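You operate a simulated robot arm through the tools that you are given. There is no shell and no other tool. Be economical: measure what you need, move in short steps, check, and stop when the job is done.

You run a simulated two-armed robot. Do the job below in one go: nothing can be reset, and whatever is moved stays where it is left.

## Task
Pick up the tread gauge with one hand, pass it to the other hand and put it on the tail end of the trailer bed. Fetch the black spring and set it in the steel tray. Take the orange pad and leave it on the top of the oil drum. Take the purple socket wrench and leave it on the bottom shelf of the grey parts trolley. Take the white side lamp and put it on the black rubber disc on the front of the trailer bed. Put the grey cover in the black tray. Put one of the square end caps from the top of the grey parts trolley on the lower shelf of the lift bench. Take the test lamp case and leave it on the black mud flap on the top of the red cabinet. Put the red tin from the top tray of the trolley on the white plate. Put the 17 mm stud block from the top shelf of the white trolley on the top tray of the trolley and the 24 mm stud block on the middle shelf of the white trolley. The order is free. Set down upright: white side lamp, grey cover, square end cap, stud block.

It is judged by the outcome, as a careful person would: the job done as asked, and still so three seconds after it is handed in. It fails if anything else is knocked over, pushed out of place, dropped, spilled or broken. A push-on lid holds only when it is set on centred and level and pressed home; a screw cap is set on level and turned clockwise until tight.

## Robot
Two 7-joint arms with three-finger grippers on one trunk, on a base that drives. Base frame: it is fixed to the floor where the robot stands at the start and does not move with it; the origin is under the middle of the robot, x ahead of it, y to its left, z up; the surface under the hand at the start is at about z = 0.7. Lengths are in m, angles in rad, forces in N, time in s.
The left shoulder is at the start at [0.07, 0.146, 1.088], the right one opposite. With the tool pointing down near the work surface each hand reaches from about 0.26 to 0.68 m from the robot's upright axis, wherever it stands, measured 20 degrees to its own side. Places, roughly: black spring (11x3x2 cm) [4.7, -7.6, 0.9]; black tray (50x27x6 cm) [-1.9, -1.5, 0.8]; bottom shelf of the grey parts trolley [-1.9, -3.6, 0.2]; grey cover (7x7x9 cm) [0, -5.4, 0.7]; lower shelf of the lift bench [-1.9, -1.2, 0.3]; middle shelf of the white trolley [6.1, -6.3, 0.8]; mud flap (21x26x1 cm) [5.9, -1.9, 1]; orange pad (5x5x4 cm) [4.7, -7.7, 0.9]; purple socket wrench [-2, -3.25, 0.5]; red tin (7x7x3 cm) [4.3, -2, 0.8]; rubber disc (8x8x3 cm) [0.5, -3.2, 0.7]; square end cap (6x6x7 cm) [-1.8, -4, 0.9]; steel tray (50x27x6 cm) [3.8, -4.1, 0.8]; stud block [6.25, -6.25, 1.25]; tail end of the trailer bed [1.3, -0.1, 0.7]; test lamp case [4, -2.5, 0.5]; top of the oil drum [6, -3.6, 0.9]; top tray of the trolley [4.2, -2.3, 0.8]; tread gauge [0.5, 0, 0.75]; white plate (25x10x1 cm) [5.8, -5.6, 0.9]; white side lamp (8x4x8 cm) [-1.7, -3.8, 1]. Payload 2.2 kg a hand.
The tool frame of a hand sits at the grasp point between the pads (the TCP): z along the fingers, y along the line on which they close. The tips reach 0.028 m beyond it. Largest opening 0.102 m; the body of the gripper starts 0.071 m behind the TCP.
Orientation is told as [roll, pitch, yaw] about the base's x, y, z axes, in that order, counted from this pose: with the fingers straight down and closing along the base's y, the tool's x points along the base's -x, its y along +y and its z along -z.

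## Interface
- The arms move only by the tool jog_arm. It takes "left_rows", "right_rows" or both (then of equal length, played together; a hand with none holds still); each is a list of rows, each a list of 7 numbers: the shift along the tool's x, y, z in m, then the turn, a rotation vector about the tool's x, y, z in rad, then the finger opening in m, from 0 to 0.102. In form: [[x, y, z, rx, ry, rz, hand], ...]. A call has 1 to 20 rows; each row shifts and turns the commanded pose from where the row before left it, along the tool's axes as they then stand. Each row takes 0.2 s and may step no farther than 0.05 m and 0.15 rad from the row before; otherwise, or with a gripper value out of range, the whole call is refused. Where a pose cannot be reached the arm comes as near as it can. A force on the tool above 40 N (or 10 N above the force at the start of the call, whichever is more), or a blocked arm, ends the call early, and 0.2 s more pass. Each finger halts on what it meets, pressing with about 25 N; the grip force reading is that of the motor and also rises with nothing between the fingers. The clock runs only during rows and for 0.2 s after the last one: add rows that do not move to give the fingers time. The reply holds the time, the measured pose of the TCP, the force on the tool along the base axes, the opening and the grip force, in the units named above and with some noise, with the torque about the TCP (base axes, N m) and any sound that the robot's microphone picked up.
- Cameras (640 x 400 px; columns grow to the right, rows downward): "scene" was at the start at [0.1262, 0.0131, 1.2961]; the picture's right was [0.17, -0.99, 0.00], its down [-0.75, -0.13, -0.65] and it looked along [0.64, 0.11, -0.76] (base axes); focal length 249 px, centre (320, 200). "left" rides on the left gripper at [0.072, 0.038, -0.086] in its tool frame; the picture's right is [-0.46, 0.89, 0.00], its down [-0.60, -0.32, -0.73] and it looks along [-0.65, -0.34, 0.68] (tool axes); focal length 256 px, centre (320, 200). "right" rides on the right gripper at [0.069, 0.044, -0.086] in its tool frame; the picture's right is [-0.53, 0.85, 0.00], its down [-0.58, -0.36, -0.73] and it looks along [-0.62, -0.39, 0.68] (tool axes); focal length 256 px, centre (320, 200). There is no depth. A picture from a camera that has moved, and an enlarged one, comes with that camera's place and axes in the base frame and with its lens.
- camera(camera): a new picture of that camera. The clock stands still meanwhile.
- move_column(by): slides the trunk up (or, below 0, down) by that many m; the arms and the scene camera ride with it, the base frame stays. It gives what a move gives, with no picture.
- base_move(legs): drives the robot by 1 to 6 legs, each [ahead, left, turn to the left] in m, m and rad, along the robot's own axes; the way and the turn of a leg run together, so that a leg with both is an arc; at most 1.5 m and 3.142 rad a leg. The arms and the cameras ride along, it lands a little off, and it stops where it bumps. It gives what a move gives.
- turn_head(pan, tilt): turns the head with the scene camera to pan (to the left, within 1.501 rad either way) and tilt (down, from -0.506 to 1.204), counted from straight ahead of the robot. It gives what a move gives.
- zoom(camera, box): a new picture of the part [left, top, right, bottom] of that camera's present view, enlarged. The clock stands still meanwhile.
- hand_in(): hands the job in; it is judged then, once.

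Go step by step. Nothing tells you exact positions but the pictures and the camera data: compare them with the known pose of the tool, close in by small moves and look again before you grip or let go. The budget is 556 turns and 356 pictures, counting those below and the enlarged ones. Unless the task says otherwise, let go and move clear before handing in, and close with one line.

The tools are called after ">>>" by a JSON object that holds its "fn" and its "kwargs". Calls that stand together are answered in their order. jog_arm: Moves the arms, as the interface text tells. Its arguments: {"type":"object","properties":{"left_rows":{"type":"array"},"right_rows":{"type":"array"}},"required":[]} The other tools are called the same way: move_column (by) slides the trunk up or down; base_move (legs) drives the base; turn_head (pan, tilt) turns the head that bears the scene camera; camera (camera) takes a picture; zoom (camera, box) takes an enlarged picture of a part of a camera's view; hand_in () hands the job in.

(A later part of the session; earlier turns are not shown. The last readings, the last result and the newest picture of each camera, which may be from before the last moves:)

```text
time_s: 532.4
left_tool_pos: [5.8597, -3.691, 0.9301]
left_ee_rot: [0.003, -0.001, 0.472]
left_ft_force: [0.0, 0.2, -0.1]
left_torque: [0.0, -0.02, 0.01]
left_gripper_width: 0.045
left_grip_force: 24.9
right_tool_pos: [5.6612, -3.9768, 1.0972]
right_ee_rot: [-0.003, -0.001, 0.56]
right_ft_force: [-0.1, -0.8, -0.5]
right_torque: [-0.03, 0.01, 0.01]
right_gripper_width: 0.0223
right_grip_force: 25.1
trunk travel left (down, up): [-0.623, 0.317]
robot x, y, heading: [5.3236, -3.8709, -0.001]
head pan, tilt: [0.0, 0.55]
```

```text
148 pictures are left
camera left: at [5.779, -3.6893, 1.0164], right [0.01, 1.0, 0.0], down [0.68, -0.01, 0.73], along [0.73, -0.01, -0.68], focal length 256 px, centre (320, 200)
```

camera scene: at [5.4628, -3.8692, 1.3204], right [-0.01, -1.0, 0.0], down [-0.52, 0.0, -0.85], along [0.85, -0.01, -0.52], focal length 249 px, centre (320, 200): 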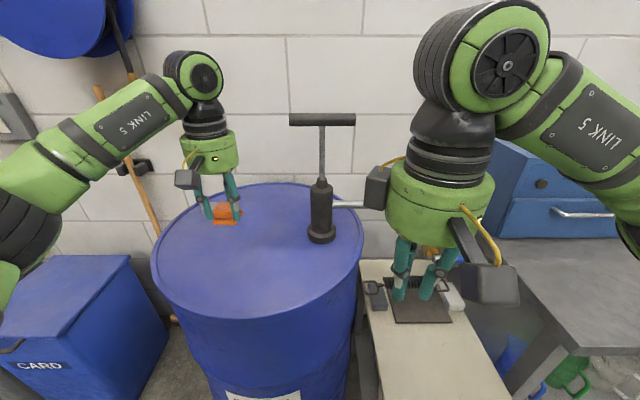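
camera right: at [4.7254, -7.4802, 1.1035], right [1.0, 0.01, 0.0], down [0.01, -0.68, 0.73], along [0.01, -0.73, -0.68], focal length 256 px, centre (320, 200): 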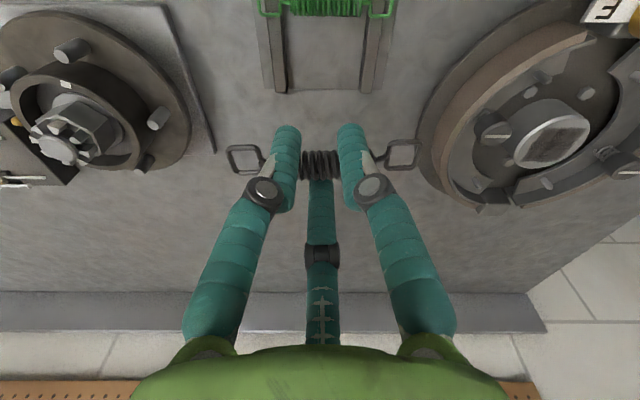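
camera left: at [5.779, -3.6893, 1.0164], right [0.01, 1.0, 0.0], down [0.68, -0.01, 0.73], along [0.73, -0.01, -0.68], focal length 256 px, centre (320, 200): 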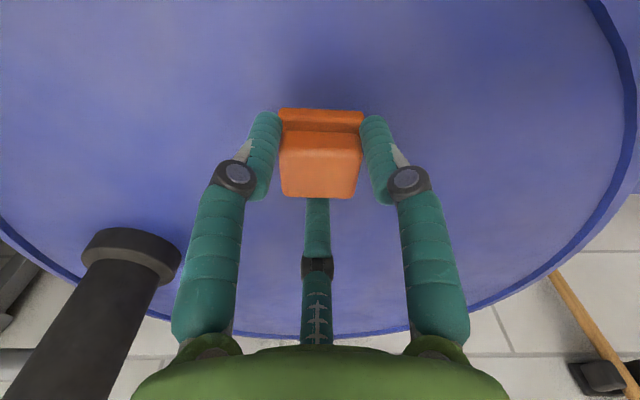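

>>> {"fn": "jog_arm", "kwargs": {"left_rows": [[0, 0, 0.008, 0, 0, 0, 0.02], [0, 0, 0, 0, 0, 0, 0.02]]}}

>>> {"fn": "jog_arm", "kwargs": {"left_rows": [[0, 0, 0.006, 0, 0, 0, 0.02], [0, 0, 0, 0, 0, 0, 0.02]]}}

>>> {"fn": "jog_arm", "kwargs": {"left_rows": [[0, 0, 0.006, 0, 0, 0, 0.02], [0, 0, 0, 0, 0, 0, 0.02]]}}

>>> {"fn": "jog_arm", "kwargs": {"left_rows": [[0, 0, 0.006, 0, 0, 0, 0.02], [0, 0, 0, 0, 0, 0, 0.02]]}}

```text
time_s: 533.0
left_tool_pos: [5.861, -3.6887, 0.9223]
left_ee_rot: [0.002, -0.002, 0.471]
left_ft_force: [0.8, -0.8, -0.2]
left_torque: [-0.02, -0.01, 0.01]
left_gripper_width: 0.0447
left_grip_force: 25.2
right_tool_pos: [5.6621, -3.9771, 1.0984]
right_ee_rot: [-0.001, -0.002, 0.561]
right_ft_force: [-0.6, -0.6, -0.3]
right_torque: [0.04, -0.01, 0.01]
right_gripper_width: 0.0221
right_grip_force: 25.2
trunk travel left (down, up): [-0.623, 0.317]
robot x, y, heading: [5.3234, -3.8706, -0.008]
head pan, tilt: [0.0, 0.55]
```

```text
time_s: 533.6
left_tool_pos: [5.8599, -3.691, 0.9161]
left_ee_rot: [0.004, -0.001, 0.473]
left_ft_force: [0.8, -0.4, -1.1]
left_torque: [0.01, 0.02, -0.04]
left_gripper_width: 0.045
left_grip_force: 24.8
right_tool_pos: [5.6616, -3.9767, 1.0976]
right_ee_rot: [-0.002, -0.001, 0.56]
right_ft_force: [-0.1, 0.4, -0.3]
right_torque: [-0.02, -0.03, -0.01]
right_gripper_width: 0.0226
right_grip_force: 25.1
trunk travel left (down, up): [-0.623, 0.317]
robot x, y, heading: [5.3239, -3.8711, -0.013]
head pan, tilt: [0.0, 0.55]
```

```text
time_s: 534.2
left_tool_pos: [5.8605, -3.6909, 0.9142]
left_ee_rot: [-0.004, -0.011, 0.473]
left_ft_force: [4.0, 3.1, 22.0]
left_torque: [0.01, -0.13, 0.0]
left_gripper_width: 0.0447
left_grip_force: 25.2
right_tool_pos: [5.6611, -3.9774, 1.0985]
right_ee_rot: [-0.003, -0.005, 0.562]
right_ft_force: [0.3, -0.1, -0.1]
right_torque: [0.02, -0.01, 0.03]
right_gripper_width: 0.0223
right_grip_force: 24.9
trunk travel left (down, up): [-0.623, 0.317]
robot x, y, heading: [5.3275, -3.8708, -0.003]
head pan, tilt: [0.0, 0.55]
```

```text
time_s: 534.6
left_tool_pos: [5.8602, -3.6905, 0.9141]
left_ee_rot: [-0.009, -0.012, 0.474]
left_ft_force: [-9.6, 0.5, 14.8]
left_torque: [0.05, 0.7, -0.01]
left_gripper_width: 0.045
left_grip_force: 25.1
right_tool_pos: [5.6591, -3.9764, 1.0976]
right_ee_rot: [-0.002, -0.005, 0.561]
right_ft_force: [0.7, 1.1, -0.9]
right_torque: [-0.05, 0.03, 0.02]
right_gripper_width: 0.0225
right_grip_force: 25.0
trunk travel left (down, up): [-0.623, 0.317]
robot x, y, heading: [5.322, -3.8697, -0.001]
head pan, tilt: [0.0, 0.55]
stopped in row 1 (left hand): the force on the tool passed its limit at 43 N (the readings are from after the stop); the commanded pose is now the measured one
```

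Contact. Ease up, release, lift clear.

>>> {"fn": "jog_arm", "kwargs": {"left_rows": [[0, 0, -0.004, 0, 0, 0, 0.04], [0, 0, 0, 0, 0, 0, 0.06], [0, 0, 0, 0, 0, 0, 0.08], [0, 0, 0, 0, 0, 0, 0.1], [0, 0, -0.03, 0, 0, 0, 0.1], [0, 0, -0.04, 0, 0, 0, 0.1], [0, 0, -0.04, 0, 0, 0, 0.1], [0, 0, -0.04, 0, 0, 0, 0.1], [0.025, 0.036, 0, 0, 0, 0, 0.1], [0.025, 0.036, 0, 0, 0, 0, 0.1], [0.025, 0.036, 0, 0, 0, 0, 0.1], [0.025, 0.036, 0, 0, 0, 0, 0.1], [0, 0, 0, 0, 0, 0, 0.1]]}}

>>> {"fn": "camera", "kwargs": {"camera": "scene"}}

```text
time_s: 537.4
left_tool_pos: [5.7049, -3.609, 1.0625]
left_ee_rot: [-0.004, -0.009, 0.476]
left_ft_force: [0.9, -0.6, 0.0]
left_torque: [0.04, 0.04, -0.02]
left_gripper_width: 0.1
left_grip_force: 0.1
right_tool_pos: [5.6629, -3.9773, 1.0965]
right_ee_rot: [0.001, -0.002, 0.561]
right_ft_force: [0.2, -0.2, 0.0]
right_torque: [0.01, 0.02, 0.04]
right_gripper_width: 0.0223
right_grip_force: 25.0
trunk travel left (down, up): [-0.623, 0.317]
robot x, y, heading: [5.3234, -3.8671, -0.002]
head pan, tilt: [0.0, 0.55]
```

```text
147 pictures are left
camera scene: at [5.465, -3.8712, 1.3201], right [-0.01, -1.0, 0.0], down [-0.52, 0.0, -0.85], along [0.85, 0.0, -0.52], focal length 249 px, centre (320, 200)
```

scene: 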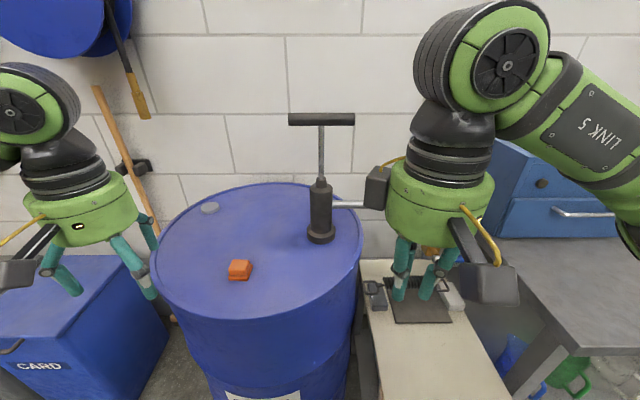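

>>> {"fn": "base_move", "kwargs": {"legs": [[-0.45, 0, 0], [0, -0.35, 0], [0, 0, 3.14]]}}

>>> {"fn": "turn_head", "kwargs": {"pan": 0.0, "tilt": 0.5}}

>>> {"fn": "camera", "kwargs": {"camera": "scene"}}

```text
time_s: 549.3
left_tool_pos: [4.481, -4.4694, 1.0625]
left_ee_rot: [-0.008, -0.012, -2.687]
left_ft_force: [0.4, 0.5, 0.3]
left_torque: [-0.03, -0.01, -0.01]
left_gripper_width: 0.1001
left_grip_force: 0.0
right_tool_pos: [4.5318, -4.0994, 1.0975]
right_ee_rot: [-0.002, -0.001, -2.602]
right_ft_force: [-0.2, -1.1, 0.0]
right_torque: [-0.03, 0.0, 0.0]
right_gripper_width: 0.0226
right_grip_force: 25.0
trunk travel left (down, up): [-0.623, 0.317]
robot x, y, heading: [4.8688, -4.2141, 3.11]
head pan, tilt: [0.0, 0.55]
```

```text
time_s: 550.0
left_tool_pos: [4.4811, -4.4693, 1.0626]
left_ee_rot: [-0.008, -0.011, -2.687]
left_ft_force: [-0.3, 0.1, -0.2]
left_torque: [-0.05, 0.01, -0.01]
left_gripper_width: 0.1002
left_grip_force: 0.1
right_tool_pos: [4.5321, -4.1004, 1.0958]
right_ee_rot: [-0.001, 0.0, -2.603]
right_ft_force: [-0.6, 0.6, -0.5]
right_torque: [0.03, -0.05, -0.01]
right_gripper_width: 0.0222
right_grip_force: 24.9
trunk travel left (down, up): [-0.623, 0.317]
robot x, y, heading: [4.8653, -4.2153, 3.116]
head pan, tilt: [0.0, 0.499]
```

```text
146 pictures are left
camera scene: at [4.7261, -4.2119, 1.3248], right [0.03, 1.0, 0.0], down [0.48, -0.01, -0.88], along [-0.88, 0.02, -0.48], focal length 249 px, centre (320, 200)
```

scene: 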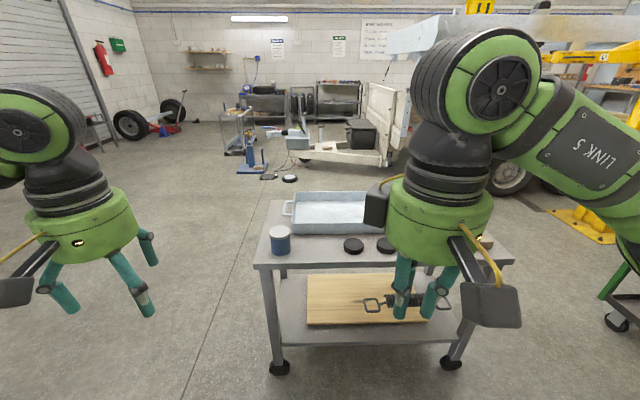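

>>> {"fn": "base_move", "kwargs": {"legs": [[0.43, 0, 0.025]]}}

>>> {"fn": "jog_arm", "kwargs": {"right_rows": [[-0.0343, -0.0205, 0, 0, 0, 0, 0.0], [-0.0343, -0.0205, 0, 0, 0, 0, 0.0], [-0.0343, -0.0205, 0, 0, 0, 0, 0.0], [-0.0343, -0.0205, 0, 0, 0, 0, 0.0], [-0.0343, -0.0205, 0, 0, 0, 0, 0.0], [0, 0, 0.04, 0, 0, 0, 0.0], [0, 0, 0.04, 0, 0, 0, 0.0], [0, 0, 0, 0, 0, 0, 0.0]]}}

>>> {"fn": "camera", "kwargs": {"camera": "right"}}

>>> {"fn": "camera", "kwargs": {"camera": "scene"}}

```text
time_s: 552.6
left_tool_pos: [4.0562, -4.4737, 1.0636]
left_ee_rot: [-0.007, -0.013, -2.66]
left_ft_force: [0.1, -0.1, 0.1]
left_torque: [0.01, 0.02, -0.01]
left_gripper_width: 0.0999
left_grip_force: 0.1
right_tool_pos: [4.0964, -4.1031, 1.0971]
right_ee_rot: [-0.003, -0.003, -2.574]
right_ft_force: [-0.1, -0.4, -0.6]
right_torque: [0.01, 0.01, 0.0]
right_gripper_width: 0.0224
right_grip_force: 25.1
trunk travel left (down, up): [-0.623, 0.317]
robot x, y, heading: [4.435, -4.211, -3.144]
head pan, tilt: [0.0, 0.499]
```

```text
time_s: 554.4
left_tool_pos: [4.0569, -4.4737, 1.0642]
left_ee_rot: [-0.008, -0.011, -2.66]
left_ft_force: [0.0, 0.2, 0.4]
left_torque: [0.04, 0.05, 0.02]
left_gripper_width: 0.0996
left_grip_force: 0.1
right_tool_pos: [3.897, -4.1094, 1.019]
right_ee_rot: [-0.003, -0.004, -2.574]
right_ft_force: [0.4, -1.3, 0.1]
right_torque: [0.01, 0.0, 0.02]
right_gripper_width: 0.0224
right_grip_force: 25.2
trunk travel left (down, up): [-0.623, 0.317]
robot x, y, heading: [4.4334, -4.2106, -3.138]
head pan, tilt: [0.0, 0.499]
```

```text
145 pictures are left
camera right: at [3.9791, -4.1103, 1.1036], right [0.0, -1.0, 0.0], down [-0.68, 0.0, 0.73], along [-0.73, 0.0, -0.68], focal length 256 px, centre (320, 200)
```

right: 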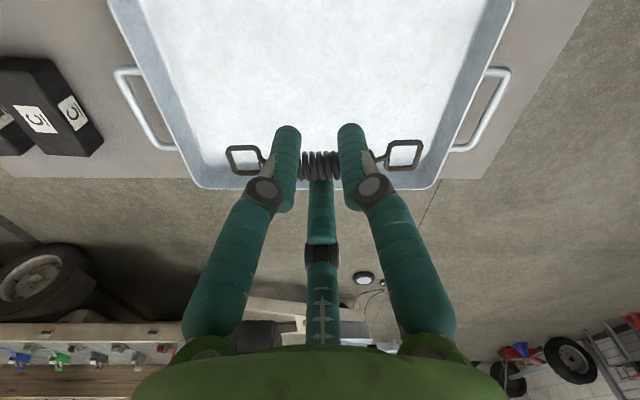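

```text
144 pictures are left
camera scene: at [4.294, -4.2105, 1.3249], right [0.0, 1.0, 0.0], down [0.48, 0.0, -0.88], along [-0.88, 0.0, -0.48], focal length 249 px, centre (320, 200)
```

scene: 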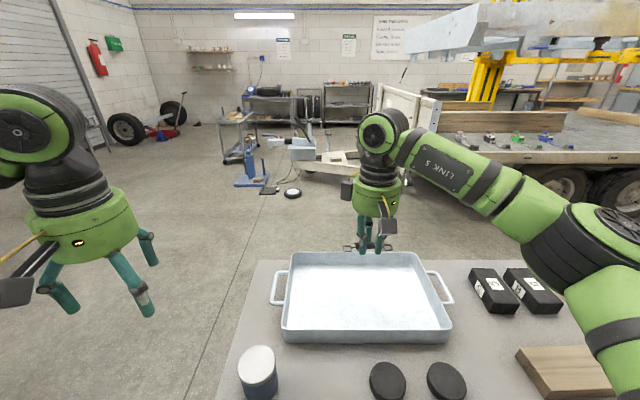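

>>> {"fn": "jog_arm", "kwargs": {"right_rows": [[-0.0255, -0.0222, 0, 0, 0, 0, 0.0], [-0.0255, -0.0222, 0, 0, 0, 0, 0.0], [0, 0, 0.05, 0, 0, 0, 0.0], [0, 0, 0.05, 0, 0, 0, 0.0], [0, 0, 0.05, 0, 0, 0, 0.0], [0, 0, 0.03, 0, 0, 0, 0.0], [0, 0, 0, 0, 0, 0, 0.0]]}}

>>> {"fn": "camera", "kwargs": {"camera": "right"}}

>>> {"fn": "zoom", "kwargs": {"camera": "scene", "box": [250, 200, 490, 350]}}

```text
time_s: 556.0
left_tool_pos: [4.0569, -4.4737, 1.0632]
left_ee_rot: [-0.008, -0.012, -2.661]
left_ft_force: [0.1, 0.2, 0.7]
left_torque: [-0.01, 0.03, 0.01]
left_gripper_width: 0.1002
left_grip_force: 0.2
right_tool_pos: [3.8525, -4.1034, 0.836]
right_ee_rot: [-0.003, -0.004, -2.574]
right_ft_force: [0.0, 0.3, -0.3]
right_torque: [-0.02, -0.02, 0.0]
right_gripper_width: 0.0223
right_grip_force: 25.0
right hand out of reach, approached as far as the arm can: row 2
trunk travel left (down, up): [-0.623, 0.317]
robot x, y, heading: [4.4335, -4.2079, -3.144]
head pan, tilt: [0.0, 0.499]
```

```text
143 pictures are left
camera right: at [3.9332, -4.1029, 0.9222], right [0.0, -1.0, 0.0], down [-0.68, 0.0, 0.73], along [-0.73, 0.0, -0.68], focal length 256 px, centre (320, 200)
```

right: 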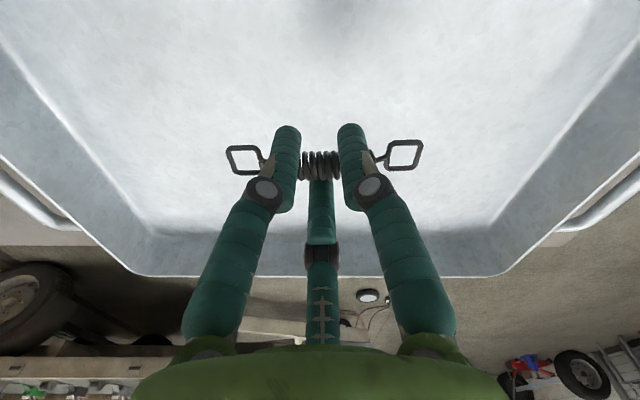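

```text
2.67 times, centred on (370, 275) of scene
camera zoom: at [4.2938, -4.21, 1.3249], right [0.0, 1.0, 0.0], down [0.48, 0.0, -0.88], along [-0.88, 0.0, -0.48], focal length 663 px, centre (187, 0)
```

zoom: 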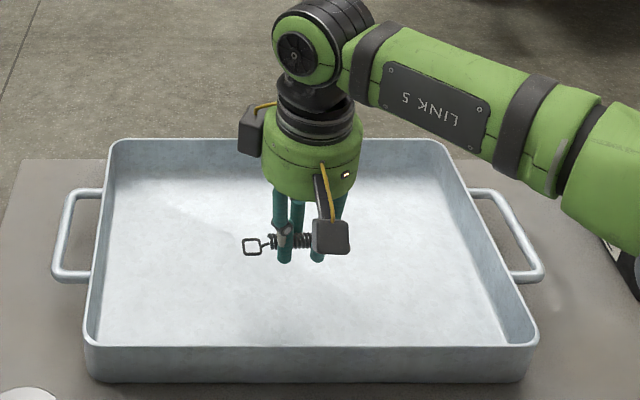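

>>> {"fn": "jog_arm", "kwargs": {"right_rows": [[0, 0, 0.015, 0, 0, 0, 0.0], [0, 0, 0, 0, 0, 0, 0.0]]}}

>>> {"fn": "jog_arm", "kwargs": {"right_rows": [[0, 0, 0.01, 0, 0, 0, 0.0], [0, 0, 0, 0, 0, 0, 0.0]]}}

>>> {"fn": "jog_arm", "kwargs": {"right_rows": [[0, 0, 0.008, 0, 0, 0, 0.0], [0, 0, 0, 0, 0, 0, 0.0]]}}

>>> {"fn": "camera", "kwargs": {"camera": "right"}}

```text
time_s: 556.6
left_tool_pos: [4.0566, -4.4734, 1.0632]
left_ee_rot: [-0.006, -0.011, -2.66]
left_ft_force: [-0.4, 0.3, -0.5]
left_torque: [0.01, 0.03, 0.0]
left_gripper_width: 0.0998
left_grip_force: 0.1
right_tool_pos: [3.8514, -4.1028, 0.8237]
right_ee_rot: [-0.001, -0.004, -2.575]
right_ft_force: [-0.2, -0.4, -0.7]
right_torque: [-0.03, -0.01, 0.02]
right_gripper_width: 0.0224
right_grip_force: 25.0
trunk travel left (down, up): [-0.623, 0.317]
robot x, y, heading: [4.4355, -4.2063, -3.138]
head pan, tilt: [0.0, 0.499]
```

```text
time_s: 557.2
left_tool_pos: [4.0557, -4.4728, 1.063]
left_ee_rot: [-0.006, -0.012, -2.66]
left_ft_force: [-0.3, -0.1, -0.2]
left_torque: [0.0, -0.02, 0.02]
left_gripper_width: 0.0998
left_grip_force: 0.0
right_tool_pos: [3.8503, -4.1023, 0.8123]
right_ee_rot: [-0.002, 0.0, -2.577]
right_ft_force: [0.5, -0.2, -0.1]
right_torque: [-0.01, 0.04, 0.0]
right_gripper_width: 0.0222
right_grip_force: 24.8
trunk travel left (down, up): [-0.623, 0.317]
robot x, y, heading: [4.4336, -4.2119, -3.142]
head pan, tilt: [0.0, 0.499]
```

```text
time_s: 557.8
left_tool_pos: [4.0558, -4.4748, 1.0624]
left_ee_rot: [-0.007, -0.012, -2.66]
left_ft_force: [-0.6, -0.9, 0.4]
left_torque: [-0.02, 0.0, -0.03]
left_gripper_width: 0.1002
left_grip_force: 0.0
right_tool_pos: [3.8509, -4.1021, 0.8053]
right_ee_rot: [-0.002, -0.002, -2.574]
right_ft_force: [0.0, 0.6, -0.5]
right_torque: [-0.01, -0.01, 0.01]
right_gripper_width: 0.0226
right_grip_force: 24.8
trunk travel left (down, up): [-0.623, 0.317]
robot x, y, heading: [4.4306, -4.2116, -3.147]
head pan, tilt: [0.0, 0.499]
```

```text
141 pictures are left
camera right: at [3.9325, -4.1024, 0.8904], right [0.0, -1.0, 0.0], down [-0.68, 0.0, 0.73], along [-0.73, 0.0, -0.68], focal length 256 px, centre (320, 200)
```

right: 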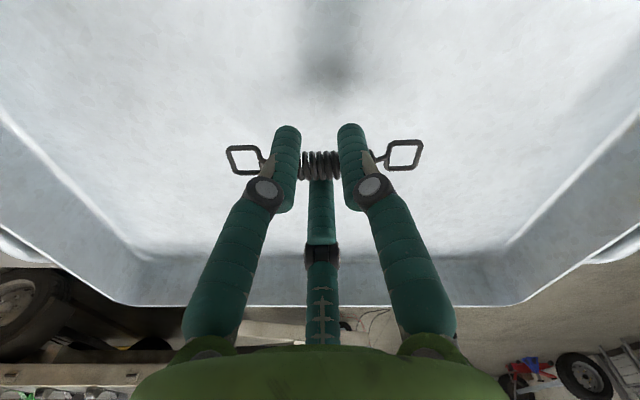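

>>> {"fn": "jog_arm", "kwargs": {"right_rows": [[0, 0, 0.012, 0, 0, 0, 0.0], [0, 0, 0, 0, 0, 0, 0.0]]}}

>>> {"fn": "jog_arm", "kwargs": {"right_rows": [[0, 0, 0.008, 0, 0, 0, 0.0], [0, 0, 0, 0, 0, 0, 0.0]]}}

>>> {"fn": "jog_arm", "kwargs": {"right_rows": [[0, 0, 0.008, 0, 0, 0, 0.0], [0, 0, 0, 0, 0, 0, 0.0]]}}

>>> {"fn": "zoom", "kwargs": {"camera": "scene", "box": [300, 240, 420, 330]}}

```text
time_s: 558.4
left_tool_pos: [4.0559, -4.473, 1.0638]
left_ee_rot: [-0.008, -0.012, -2.66]
left_ft_force: [0.3, 0.0, -0.1]
left_torque: [0.0, 0.0, 0.05]
left_gripper_width: 0.1002
left_grip_force: 0.0
right_tool_pos: [3.8508, -4.1016, 0.7918]
right_ee_rot: [-0.001, -0.004, -2.575]
right_ft_force: [-0.1, 0.9, 0.0]
right_torque: [0.01, -0.02, 0.03]
right_gripper_width: 0.0223
right_grip_force: 25.2
trunk travel left (down, up): [-0.623, 0.317]
robot x, y, heading: [4.437, -4.2098, -3.139]
head pan, tilt: [0.0, 0.499]
```

```text
time_s: 559.0
left_tool_pos: [4.0563, -4.4742, 1.0628]
left_ee_rot: [-0.007, -0.012, -2.66]
left_ft_force: [0.1, 0.9, -0.8]
left_torque: [0.03, 0.0, -0.03]
left_gripper_width: 0.0998
left_grip_force: 0.1
right_tool_pos: [3.8502, -4.1018, 0.7838]
right_ee_rot: [-0.001, -0.001, -2.574]
right_ft_force: [0.1, -0.5, 0.0]
right_torque: [-0.02, 0.03, 0.02]
right_gripper_width: 0.0224
right_grip_force: 24.8
trunk travel left (down, up): [-0.623, 0.317]
robot x, y, heading: [4.4382, -4.2089, -3.14]
head pan, tilt: [0.0, 0.499]
```

```text
time_s: 559.6
left_tool_pos: [4.056, -4.4731, 1.0632]
left_ee_rot: [-0.007, -0.013, -2.661]
left_ft_force: [-0.4, -0.1, 0.5]
left_torque: [-0.05, -0.01, 0.05]
left_gripper_width: 0.1
left_grip_force: 0.0
right_tool_pos: [3.8494, -4.1024, 0.7778]
right_ee_rot: [-0.002, -0.004, -2.574]
right_ft_force: [0.1, -0.5, -0.1]
right_torque: [-0.02, 0.03, -0.02]
right_gripper_width: 0.0226
right_grip_force: 24.7
trunk travel left (down, up): [-0.623, 0.317]
robot x, y, heading: [4.4331, -4.2084, -3.141]
head pan, tilt: [0.0, 0.499]
```

```text
4.44 times, centred on (360, 285) of scene
camera zoom: at [4.2936, -4.2099, 1.3249], right [0.0, 1.0, 0.0], down [0.48, 0.0, -0.88], along [-0.88, 0.0, -0.48], focal length 1105 px, centre (142, -178)
```

zoom: 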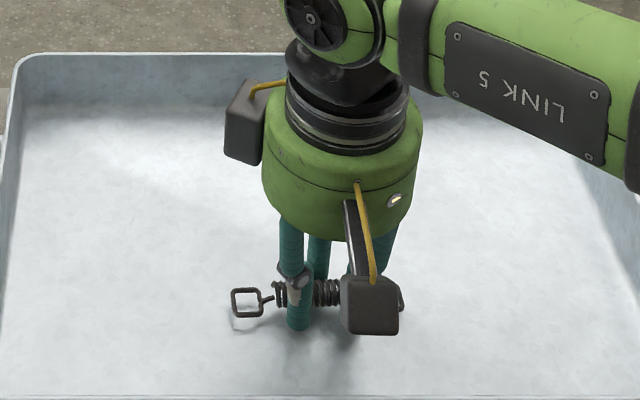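

>>> {"fn": "jog_arm", "kwargs": {"right_rows": [[0, 0, 0.007, 0, 0, 0, 0.0], [0, 0, 0, 0, 0, 0, 0.0]]}}

>>> {"fn": "jog_arm", "kwargs": {"right_rows": [[0, 0, 0.007, 0, 0, 0, 0.0], [0, 0, 0, 0, 0, 0, 0.0]]}}

>>> {"fn": "jog_arm", "kwargs": {"right_rows": [[0, 0, 0.007, 0, 0, 0, 0.0], [0, 0, 0, 0, 0, 0, 0.0]]}}

>>> {"fn": "zoom", "kwargs": {"camera": "scene", "box": [300, 240, 420, 330]}}

```text
time_s: 560.2
left_tool_pos: [4.0567, -4.4732, 1.0634]
left_ee_rot: [-0.007, -0.014, -2.66]
left_ft_force: [0.5, 0.3, 0.6]
left_torque: [0.0, 0.0, 0.0]
left_gripper_width: 0.1
left_grip_force: 0.0
right_tool_pos: [3.8508, -4.103, 0.7729]
right_ee_rot: [-0.003, -0.005, -2.575]
right_ft_force: [-0.3, 0.5, 11.1]
right_torque: [0.06, -0.15, 0.07]
right_gripper_width: 0.0224
right_grip_force: 25.3
trunk travel left (down, up): [-0.623, 0.317]
robot x, y, heading: [4.4328, -4.2074, -3.141]
head pan, tilt: [0.0, 0.499]
```

```text
time_s: 560.8
left_tool_pos: [4.0578, -4.4731, 1.0632]
left_ee_rot: [-0.008, -0.016, -2.662]
left_ft_force: [-1.2, 0.8, 0.7]
left_torque: [0.0, -0.03, -0.02]
left_gripper_width: 0.0997
left_grip_force: 0.0
right_tool_pos: [3.8501, -4.1026, 0.7717]
right_ee_rot: [-0.006, -0.016, -2.576]
right_ft_force: [7.8, 1.4, 20.7]
right_torque: [0.42, -0.52, -0.2]
right_gripper_width: 0.0222
right_grip_force: 25.0
trunk travel left (down, up): [-0.623, 0.317]
robot x, y, heading: [4.4335, -4.2082, 3.14]
head pan, tilt: [0.0, 0.499]
stopped in row 2 (right hand): the force on the tool passed its limit at 42 N (the readings are from after the stop); the commanded pose is now the measured one
```

```text
time_s: 561.2
left_tool_pos: [4.059, -4.4731, 1.0638]
left_ee_rot: [-0.009, -0.013, -2.66]
left_ft_force: [-0.8, 0.7, 1.0]
left_torque: [-0.02, -0.07, 0.01]
left_gripper_width: 0.1001
left_grip_force: 0.1
right_tool_pos: [3.8453, -4.1037, 0.773]
right_ee_rot: [-0.006, -0.025, -2.578]
right_ft_force: [9.0, 0.9, 23.6]
right_torque: [0.52, -0.63, -0.19]
right_gripper_width: 0.0224
right_grip_force: 25.0
trunk travel left (down, up): [-0.623, 0.317]
robot x, y, heading: [4.4369, -4.2092, 3.14]
head pan, tilt: [0.0, 0.499]
stopped in row 2 (right hand): the force on the tool passed its limit at 42 N (the readings are from after the stop); the commanded pose is now the measured one
```

```text
4.44 times, centred on (360, 285) of scene
camera zoom: at [4.2964, -4.21, 1.3251], right [0.0, 1.0, 0.0], down [0.48, 0.0, -0.88], along [-0.88, 0.0, -0.48], focal length 1105 px, centre (142, -178)
```

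zoom: 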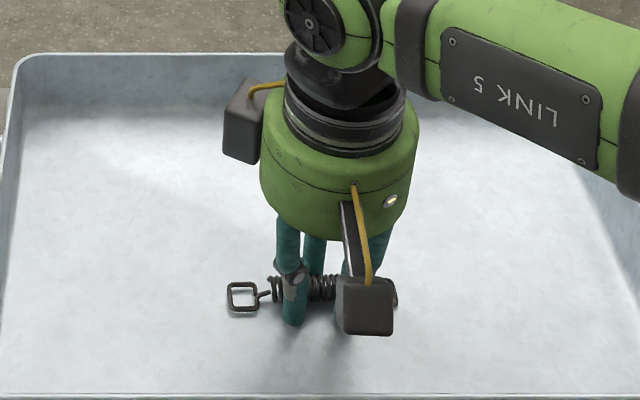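

>>> {"fn": "jog_arm", "kwargs": {"right_rows": [[0, 0, -0.004, 0, 0, 0, 0.02], [0, 0, 0, 0, 0, 0, 0.035], [0, 0, 0, 0, 0, 0, 0.05], [0, 0, -0.03, 0, 0, 0, 0.05], [0, 0, -0.04, 0, 0, 0, 0.07], [0, 0, -0.04, 0, 0, 0, 0.1], [0, 0, -0.04, 0, 0, 0, 0.1], [0, 0, -0.04, 0, 0, 0, 0.1], [0, 0, -0.04, 0, 0, 0, 0.1], [0, 0, -0.04, 0, 0, 0, 0.1], [0, 0, 0, 0, 0, 0, 0.1]]}}

>>> {"fn": "camera", "kwargs": {"camera": "scene"}}

```text
time_s: 563.6
left_tool_pos: [4.0558, -4.473, 1.0623]
left_ee_rot: [-0.008, -0.012, -2.66]
left_ft_force: [0.2, 0.6, -0.3]
left_torque: [-0.02, 0.02, 0.01]
left_gripper_width: 0.1
left_grip_force: 0.2
right_tool_pos: [3.8506, -4.1013, 1.0417]
right_ee_rot: [-0.007, -0.023, -2.578]
right_ft_force: [-0.4, -0.7, 0.3]
right_torque: [0.02, 0.0, 0.01]
right_gripper_width: 0.1
right_grip_force: 0.1
trunk travel left (down, up): [-0.623, 0.317]
robot x, y, heading: [4.4363, -4.2085, 3.143]
head pan, tilt: [0.0, 0.499]
```

```text
138 pictures are left
camera scene: at [4.293, -4.2094, 1.3248], right [0.0, 1.0, 0.0], down [0.48, 0.0, -0.88], along [-0.88, 0.0, -0.48], focal length 249 px, centre (320, 200)
```

scene: 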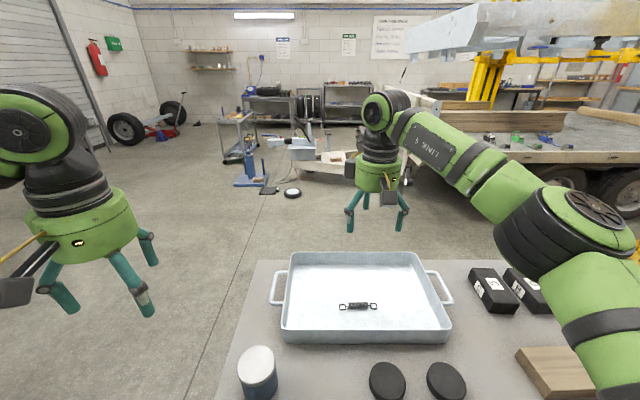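

>>> {"fn": "jog_arm", "kwargs": {"right_rows": [[0.036, 0.0215, 0, 0.007, -0.023, 0, 0.1], [0.036, 0.0215, 0, 0, 0, 0, 0.1], [0.036, 0.0215, 0, 0, 0, 0, 0.1], [0.036, 0.0215, 0, 0, 0, 0, 0.1], [0.036, 0.0215, 0, 0, 0, 0, 0.1], [0, 0, 0, 0, 0, 0, 0.1]]}}

>>> {"fn": "base_move", "kwargs": {"legs": [[-0.6, 0, 0], [0, -1.45, 0]]}}

>>> {"fn": "turn_head", "kwargs": {"pan": -0.3, "tilt": 0.5}}

>>> {"fn": "camera", "kwargs": {"camera": "scene"}}

```text
time_s: 565.0
left_tool_pos: [4.0559, -4.4733, 1.063]
left_ee_rot: [-0.006, -0.011, -2.659]
left_ft_force: [0.2, -0.4, -1.2]
left_torque: [-0.02, -0.05, 0.01]
left_gripper_width: 0.1
left_grip_force: 0.0
right_tool_pos: [4.0606, -4.0949, 1.0321]
right_ee_rot: [-0.013, -0.044, -2.579]
right_ft_force: [-0.7, 0.1, 0.4]
right_torque: [-0.02, 0.0, -0.01]
right_gripper_width: 0.0998
right_grip_force: 0.1
trunk travel left (down, up): [-0.623, 0.317]
robot x, y, heading: [4.4335, -4.2108, 3.137]
head pan, tilt: [0.0, 0.499]
```

```text
time_s: 575.3
left_tool_pos: [4.6646, -3.0065, 1.0622]
left_ee_rot: [-0.008, -0.013, -2.676]
left_ft_force: [0.1, 0.7, -0.3]
left_torque: [-0.04, 0.0, 0.02]
left_gripper_width: 0.1
left_grip_force: 0.1
right_tool_pos: [4.6769, -2.6274, 1.0323]
right_ee_rot: [-0.013, -0.044, -2.591]
right_ft_force: [0.0, -0.1, -0.2]
right_torque: [0.03, 0.02, 0.0]
right_gripper_width: 0.0999
right_grip_force: 0.1
trunk travel left (down, up): [-0.623, 0.317]
robot x, y, heading: [5.0498, -2.7476, 3.126]
head pan, tilt: [0.0, 0.499]
```

```text
time_s: 576.1
left_tool_pos: [4.6658, -3.0057, 1.0624]
left_ee_rot: [-0.005, -0.013, -2.675]
left_ft_force: [0.9, 0.2, -0.3]
left_torque: [0.01, 0.02, 0.01]
left_gripper_width: 0.1001
left_grip_force: 0.1
right_tool_pos: [4.6756, -2.6278, 1.0327]
right_ee_rot: [-0.014, -0.046, -2.591]
right_ft_force: [0.0, 0.8, -0.2]
right_torque: [0.0, 0.01, -0.01]
right_gripper_width: 0.0998
right_grip_force: 0.0
trunk travel left (down, up): [-0.623, 0.317]
robot x, y, heading: [5.0475, -2.7515, 3.124]
head pan, tilt: [-0.3, 0.499]
```

```text
137 pictures are left
camera scene: at [4.9114, -2.7196, 1.3249], right [0.31, 0.95, 0.0], down [0.46, -0.15, -0.88], along [-0.83, 0.27, -0.48], focal length 249 px, centre (320, 200)
```

scene: 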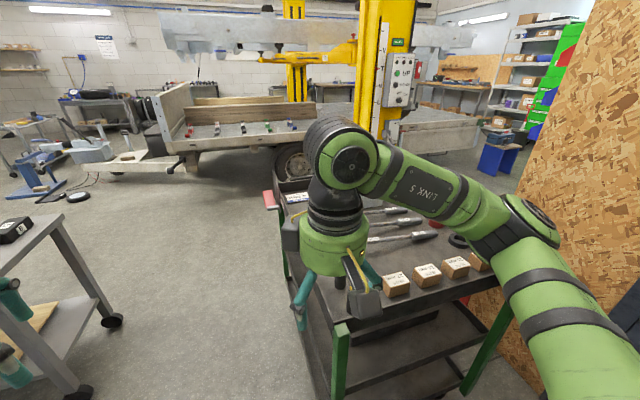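

>>> {"fn": "jog_arm", "kwargs": {"right_rows": [[0, 0, -0.02, -0.013, 0.045, 0, 0.1], [0, 0, -0.02, 0, 0, 0, 0.1], [0, 0, 0, 0, 0, 0, 0.1]]}}

>>> {"fn": "turn_head", "kwargs": {"pan": -1.1, "tilt": 0.45}}

>>> {"fn": "camera", "kwargs": {"camera": "scene"}}

>>> {"fn": "zoom", "kwargs": {"camera": "right", "box": [0, 0, 640, 400]}}

```text
time_s: 576.9
left_tool_pos: [4.6639, -3.0059, 1.0622]
left_ee_rot: [-0.009, -0.013, -2.676]
left_ft_force: [1.0, 0.1, -0.4]
left_torque: [-0.01, 0.04, 0.03]
left_gripper_width: 0.1001
left_grip_force: 0.1
right_tool_pos: [4.6759, -2.6267, 1.0728]
right_ee_rot: [-0.001, 0.0, -2.59]
right_ft_force: [-0.2, 0.0, 0.4]
right_torque: [0.01, 0.02, 0.0]
right_gripper_width: 0.1001
right_grip_force: 0.0
trunk travel left (down, up): [-0.623, 0.317]
robot x, y, heading: [5.0473, -2.7469, 3.125]
head pan, tilt: [-0.3, 0.499]
```

```text
time_s: 578.0
left_tool_pos: [4.6649, -3.0058, 1.0625]
left_ee_rot: [-0.006, -0.011, -2.677]
left_ft_force: [1.0, 0.6, 0.0]
left_torque: [-0.01, -0.01, 0.0]
left_gripper_width: 0.0999
left_grip_force: 0.0
right_tool_pos: [4.6766, -2.6279, 1.0736]
right_ee_rot: [-0.001, -0.001, -2.592]
right_ft_force: [-0.7, 0.4, 0.2]
right_torque: [-0.03, -0.05, -0.01]
right_gripper_width: 0.1
right_grip_force: 0.1
trunk travel left (down, up): [-0.623, 0.317]
robot x, y, heading: [5.0469, -2.7467, 3.128]
head pan, tilt: [-1.1, 0.45]
```

```text
136 pictures are left
camera scene: at [4.9573, -2.6653, 1.3293], right [0.9, 0.44, 0.0], down [0.19, -0.39, -0.9], along [-0.4, 0.81, -0.44], focal length 249 px, centre (320, 200)
```

scene: 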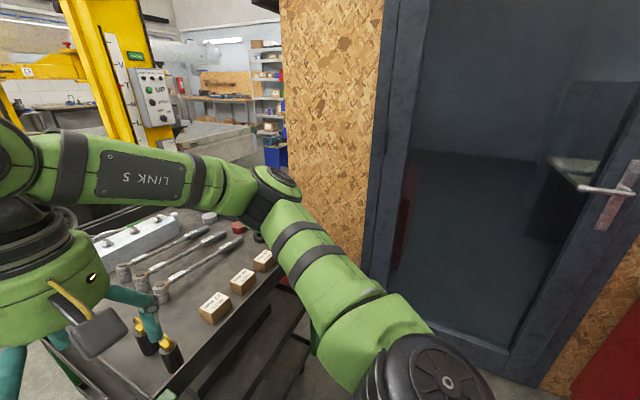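

```text
1.00 times, centred on (320, 200) of right (not enlarged: the box is as wide or as high as the picture)
camera zoom: at [4.7578, -2.629, 1.159], right [-0.01, -1.0, 0.0], down [-0.68, 0.01, 0.73], along [-0.73, 0.01, -0.68], focal length 256 px, centre (320, 200)
```

zoom: 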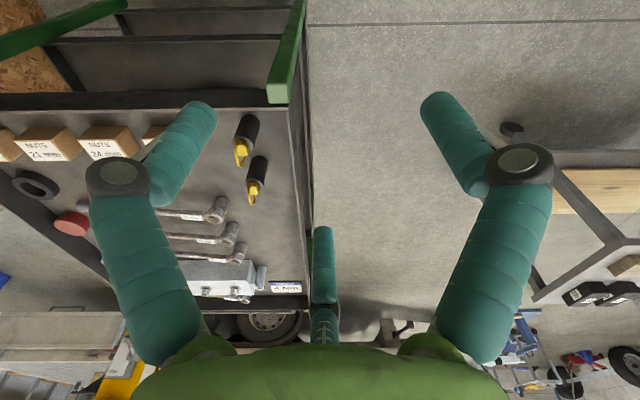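

>>> {"fn": "base_move", "kwargs": {"legs": [[0.1, -0.46, 0.015]]}}

>>> {"fn": "turn_head", "kwargs": {"pan": -0.1, "tilt": 0.75}}

>>> {"fn": "camera", "kwargs": {"camera": "scene"}}

>>> {"fn": "camera", "kwargs": {"camera": "right"}}

```text
time_s: 580.8
left_tool_pos: [4.5725, -2.5546, 1.0635]
left_ee_rot: [-0.007, -0.013, -2.663]
left_ft_force: [-0.1, -0.2, -0.2]
left_torque: [0.01, -0.03, -0.03]
left_gripper_width: 0.1
left_grip_force: 0.0
right_tool_pos: [4.5788, -2.1751, 1.0731]
right_ee_rot: [0.001, 0.001, -2.576]
right_ft_force: [0.6, 0.7, -0.9]
right_torque: [0.01, 0.0, 0.01]
right_gripper_width: 0.1
right_grip_force: 0.0
trunk travel left (down, up): [-0.623, 0.317]
robot x, y, heading: [4.9524, -2.2888, 3.137]
head pan, tilt: [-1.1, 0.45]
```

```text
time_s: 582.1
left_tool_pos: [4.5718, -2.5532, 1.0626]
left_ee_rot: [-0.007, -0.012, -2.663]
left_ft_force: [-0.1, -1.2, -0.5]
left_torque: [0.01, 0.02, 0.0]
left_gripper_width: 0.1
left_grip_force: 0.1
right_tool_pos: [4.5788, -2.1739, 1.0738]
right_ee_rot: [-0.005, 0.001, -2.577]
right_ft_force: [0.4, 0.2, -0.7]
right_torque: [-0.05, 0.03, 0.0]
right_gripper_width: 0.1
right_grip_force: 0.0
trunk travel left (down, up): [-0.623, 0.317]
robot x, y, heading: [4.952, -2.2916, 3.139]
head pan, tilt: [-0.099, 0.75]
```

```text
134 pictures are left
camera scene: at [4.8193, -2.2818, 1.3029], right [0.1, 0.99, 0.0], down [0.68, -0.07, -0.73], along [-0.73, 0.07, -0.68], focal length 249 px, centre (320, 200)
```

scene: 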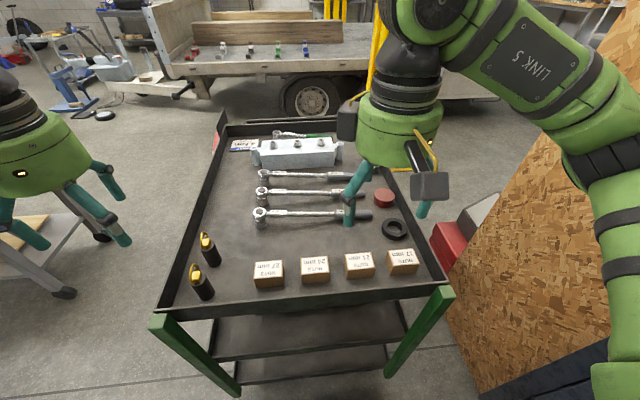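

```text
133 pictures are left
camera right: at [4.6601, -2.1749, 1.159], right [0.0, -1.0, 0.0], down [-0.68, 0.0, 0.73], along [-0.73, 0.0, -0.68], focal length 256 px, centre (320, 200)
```

right: 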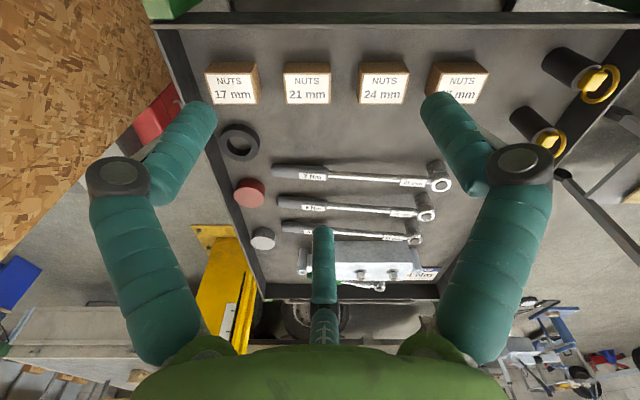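

>>> {"fn": "base_move", "kwargs": {"legs": [[0.1, 0, 0.0]]}}

>>> {"fn": "jog_arm", "kwargs": {"right_rows": [[-0.016, -0.042, 0, 0, 0, 0, 0.1], [-0.016, -0.042, 0, 0, 0, 0, 0.1], [-0.016, -0.042, 0, 0, 0, 0, 0.1], [-0.016, -0.042, 0, 0, 0, 0, 0.1], [-0.016, -0.042, 0, 0, 0, 0, 0.1], [0, 0, 0.05, 0, 0, 0, 0.1], [0, 0, 0.05, 0, 0, 0, 0.1], [0, 0, 0, 0, 0, 0, 0.1]]}}

>>> {"fn": "camera", "kwargs": {"camera": "right"}}

>>> {"fn": "camera", "kwargs": {"camera": "scene"}}

```text
time_s: 583.4
left_tool_pos: [4.4732, -2.5534, 1.0616]
left_ee_rot: [-0.005, -0.011, -2.662]
left_ft_force: [-0.5, -0.8, 0.0]
left_torque: [0.02, 0.01, 0.02]
left_gripper_width: 0.1001
left_grip_force: 0.0
right_tool_pos: [4.4779, -2.1743, 1.0745]
right_ee_rot: [-0.002, 0.0, -2.58]
right_ft_force: [0.6, 0.2, -0.7]
right_torque: [0.01, 0.0, -0.02]
right_gripper_width: 0.0998
right_grip_force: 0.1
trunk travel left (down, up): [-0.623, 0.317]
robot x, y, heading: [4.8521, -2.2915, 3.14]
head pan, tilt: [-0.099, 0.75]
stopped in leg 1: the robot was blocked; the commanded pose is now the measured one
```

```text
time_s: 585.2
left_tool_pos: [4.4745, -2.5533, 1.0635]
left_ee_rot: [-0.006, -0.01, -2.661]
left_ft_force: [0.4, -0.5, -1.0]
left_torque: [0.03, 0.01, -0.02]
left_gripper_width: 0.1002
left_grip_force: 0.0
right_tool_pos: [4.3253, -2.0576, 0.9686]
right_ee_rot: [-0.002, -0.002, -2.579]
right_ft_force: [0.1, 0.1, 0.0]
right_torque: [0.01, -0.01, -0.02]
right_gripper_width: 0.0999
right_grip_force: 0.1
right hand out of reach, approached as far as the arm can: row 5
trunk travel left (down, up): [-0.623, 0.317]
robot x, y, heading: [4.8535, -2.2931, 3.136]
head pan, tilt: [-0.099, 0.75]
```

```text
132 pictures are left
camera right: at [4.4074, -2.0579, 1.0547], right [0.0, -1.0, 0.0], down [-0.68, 0.0, 0.73], along [-0.73, 0.0, -0.68], focal length 256 px, centre (320, 200)
```

right: 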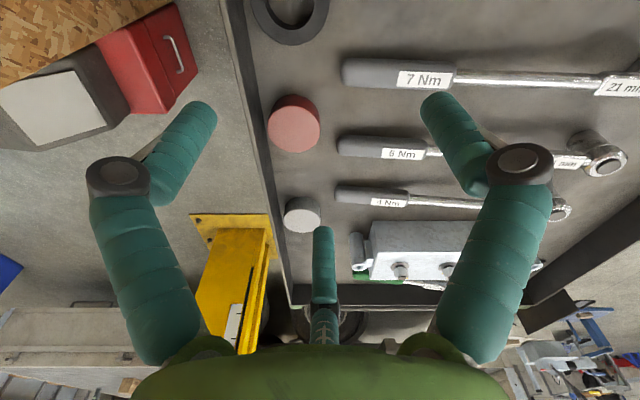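

```text
131 pictures are left
camera scene: at [4.721, -2.2824, 1.303], right [0.1, 0.99, 0.0], down [0.68, -0.07, -0.73], along [-0.73, 0.07, -0.68], focal length 249 px, centre (320, 200)
```

scene: 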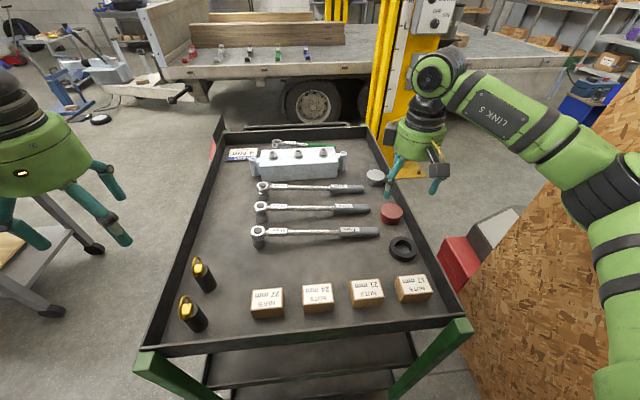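

>>> {"fn": "jog_arm", "kwargs": {"right_rows": [[-0.022, -0.028, 0, 0, 0, 0, 0.1], [-0.022, -0.028, 0, 0, 0, 0, 0.1], [0, 0, 0.03, 0, 0, 0, 0.1], [0, 0, 0, 0, 0, 0, 0.1]]}}

>>> {"fn": "camera", "kwargs": {"camera": "right"}}

```text
time_s: 586.2
left_tool_pos: [4.4737, -2.5536, 1.0621]
left_ee_rot: [-0.008, -0.01, -2.662]
left_ft_force: [0.0, 0.0, -0.4]
left_torque: [0.02, 0.01, -0.02]
left_gripper_width: 0.0998
left_grip_force: 0.2
right_tool_pos: [4.3136, -2.0513, 0.9394]
right_ee_rot: [-0.004, -0.001, -2.579]
right_ft_force: [1.1, -0.7, 0.5]
right_torque: [0.03, 0.04, -0.03]
right_gripper_width: 0.0997
right_grip_force: 0.0
right hand out of reach, approached as far as the arm can: row 1, 2
trunk travel left (down, up): [-0.623, 0.317]
robot x, y, heading: [4.8533, -2.29, 3.138]
head pan, tilt: [-0.099, 0.75]
```

```text
130 pictures are left
camera right: at [4.3952, -2.0534, 1.0248], right [0.0, -1.0, 0.0], down [-0.68, 0.0, 0.73], along [-0.73, 0.0, -0.68], focal length 256 px, centre (320, 200)
```

right: 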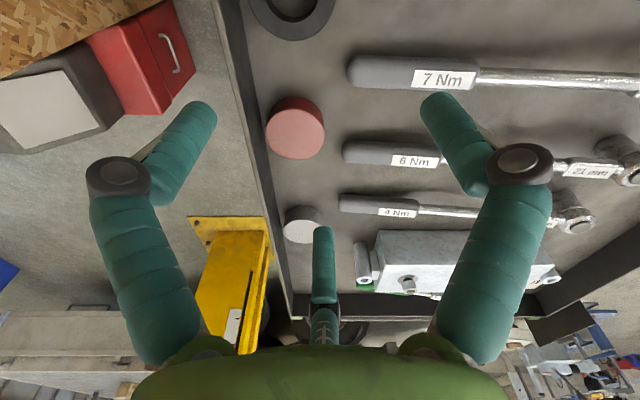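

>>> {"fn": "zoom", "kwargs": {"camera": "scene", "box": [350, 160, 450, 240]}}

>>> {"fn": "zoom", "kwargs": {"camera": "right", "box": [220, 60, 380, 260]}}

```text
5.00 times, centred on (400, 200) of scene
camera zoom: at [4.7208, -2.2821, 1.303], right [0.1, 0.99, 0.0], down [0.68, -0.07, -0.73], along [-0.73, 0.07, -0.68], focal length 1244 px, centre (-80, 200)
```

zoom: 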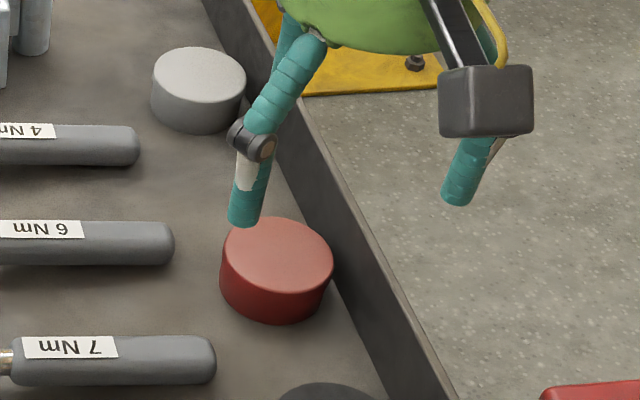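

```text
2.00 times, centred on (300, 160) of right
camera zoom: at [4.3952, -2.0534, 1.0248], right [0.0, -1.0, 0.0], down [-0.68, 0.0, 0.73], along [-0.73, 0.0, -0.68], focal length 512 px, centre (360, 280)
```

zoom: 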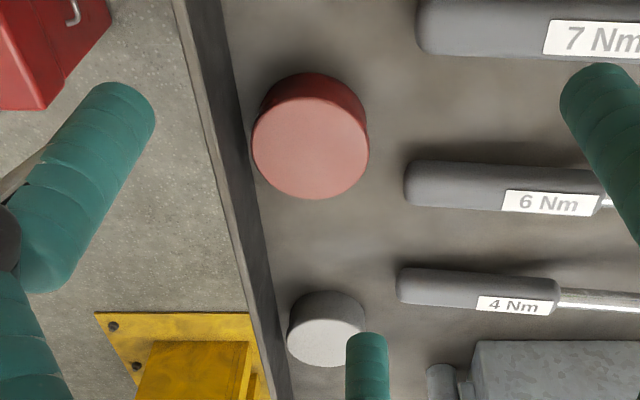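

The tin sits almost against the tray rim, so I need the fingers along x with none on the rim side: that suits the left hand turned about 2.2 rad. Re-stance accordingly.

>>> {"fn": "jog_arm", "kwargs": {"right_rows": [[0.03, 0.03, -0.02, 0, 0, 0, 0.1], [0.03, 0.03, -0.02, 0, 0, 0, 0.1], [0.03, 0.03, -0.02, 0, 0, 0, 0.1], [0.03, 0.03, -0.02, 0, 0, 0, 0.1], [0.03, 0.03, -0.02, 0, 0, 0, 0.1], [0.0, 0.0, -0.04, 0, 0, 0, 0.1], [0, 0, -0.04, 0, 0, 0, 0.1], [0, 0, 0, 0, 0, 0, 0.1], [0, 0, 0, 0, 0, 0, 0.1], [0, 0, 0, 0, 0, 0, 0.1], [0, 0, 0, 0, 0, 0, 0.1], [0, 0, 0, 0, 0, 0, 0.1]], "left_rows": [[0, 0, 0, 0, 0, -0.143, 0.1], [0, 0, 0, 0, 0, -0.143, 0.1], [0, 0, 0, 0, 0, -0.143, 0.1], [0, 0, 0, 0, 0, -0.143, 0.1], [0, 0, 0, 0, 0, -0.143, 0.1], [0, 0, 0, 0, 0, -0.143, 0.1], [0, 0, 0, 0, 0, -0.143, 0.1], [0, 0, 0, 0, 0, -0.143, 0.1], [0, 0, 0, 0, 0, -0.143, 0.1], [0, 0, 0, 0, 0, -0.143, 0.1], [0, 0, 0, 0, 0, -0.143, 0.08], [0, 0, 0, 0, 0, -0.143, 0.08]]}}

>>> {"fn": "base_move", "kwargs": {"legs": [[-0.04, -0.15, 0], [0, 0, -0.25]]}}

>>> {"fn": "camera", "kwargs": {"camera": "scene"}}

>>> {"fn": "camera", "kwargs": {"camera": "left"}}

```text
time_s: 588.8
left_tool_pos: [4.4725, -2.5538, 1.0622]
left_ee_rot: [-0.01, 0.009, -0.944]
left_ft_force: [0.0, 0.7, 0.8]
left_torque: [-0.04, -0.02, 0.03]
left_gripper_width: 0.0798
left_grip_force: 0.1
right_tool_pos: [4.5224, -2.0992, 1.1182]
right_ee_rot: [-0.002, -0.001, -2.579]
right_ft_force: [-0.4, 0.1, -0.6]
right_torque: [-0.01, -0.02, -0.02]
right_gripper_width: 0.1
right_grip_force: 0.0
trunk travel left (down, up): [-0.623, 0.317]
robot x, y, heading: [4.8557, -2.2919, 3.138]
head pan, tilt: [-0.099, 0.75]
```

```text
time_s: 591.0
left_tool_pos: [4.4577, -2.3051, 1.0592]
left_ee_rot: [-0.004, 0.014, -1.198]
left_ft_force: [1.2, 0.3, 0.1]
left_torque: [0.07, 0.02, -0.01]
left_gripper_width: 0.0799
left_grip_force: 0.1
right_tool_pos: [4.6169, -1.8794, 1.1178]
right_ee_rot: [-0.007, 0.002, -2.83]
right_ft_force: [0.0, -0.5, -0.5]
right_torque: [-0.02, 0.02, -0.01]
right_gripper_width: 0.0998
right_grip_force: 0.1
trunk travel left (down, up): [-0.623, 0.317]
robot x, y, heading: [4.8934, -2.1371, 2.889]
head pan, tilt: [-0.099, 0.75]
```

```text
127 pictures are left
camera scene: at [4.7639, -2.1058, 1.3027], right [0.34, 0.94, 0.01], down [0.64, -0.23, -0.73], along [-0.68, 0.26, -0.68], focal length 249 px, centre (320, 200)
```

scene: 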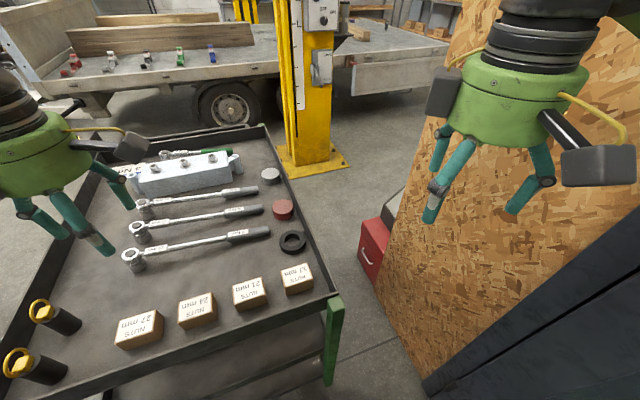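

```text
126 pictures are left
camera left: at [4.4684, -2.2251, 1.1474], right [0.99, -0.11, -0.01], down [-0.07, -0.69, 0.72], along [-0.09, -0.72, -0.69], focal length 256 px, centre (320, 200)
```

left: 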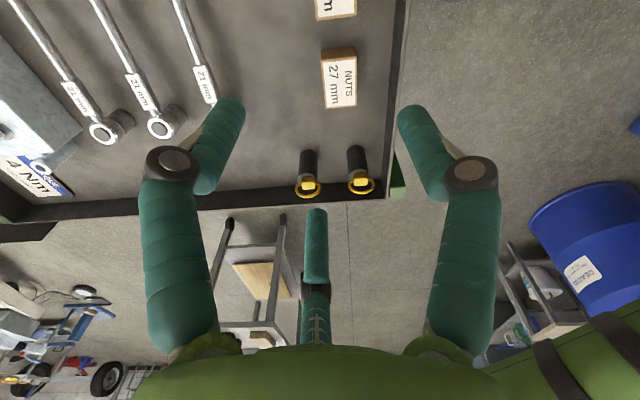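

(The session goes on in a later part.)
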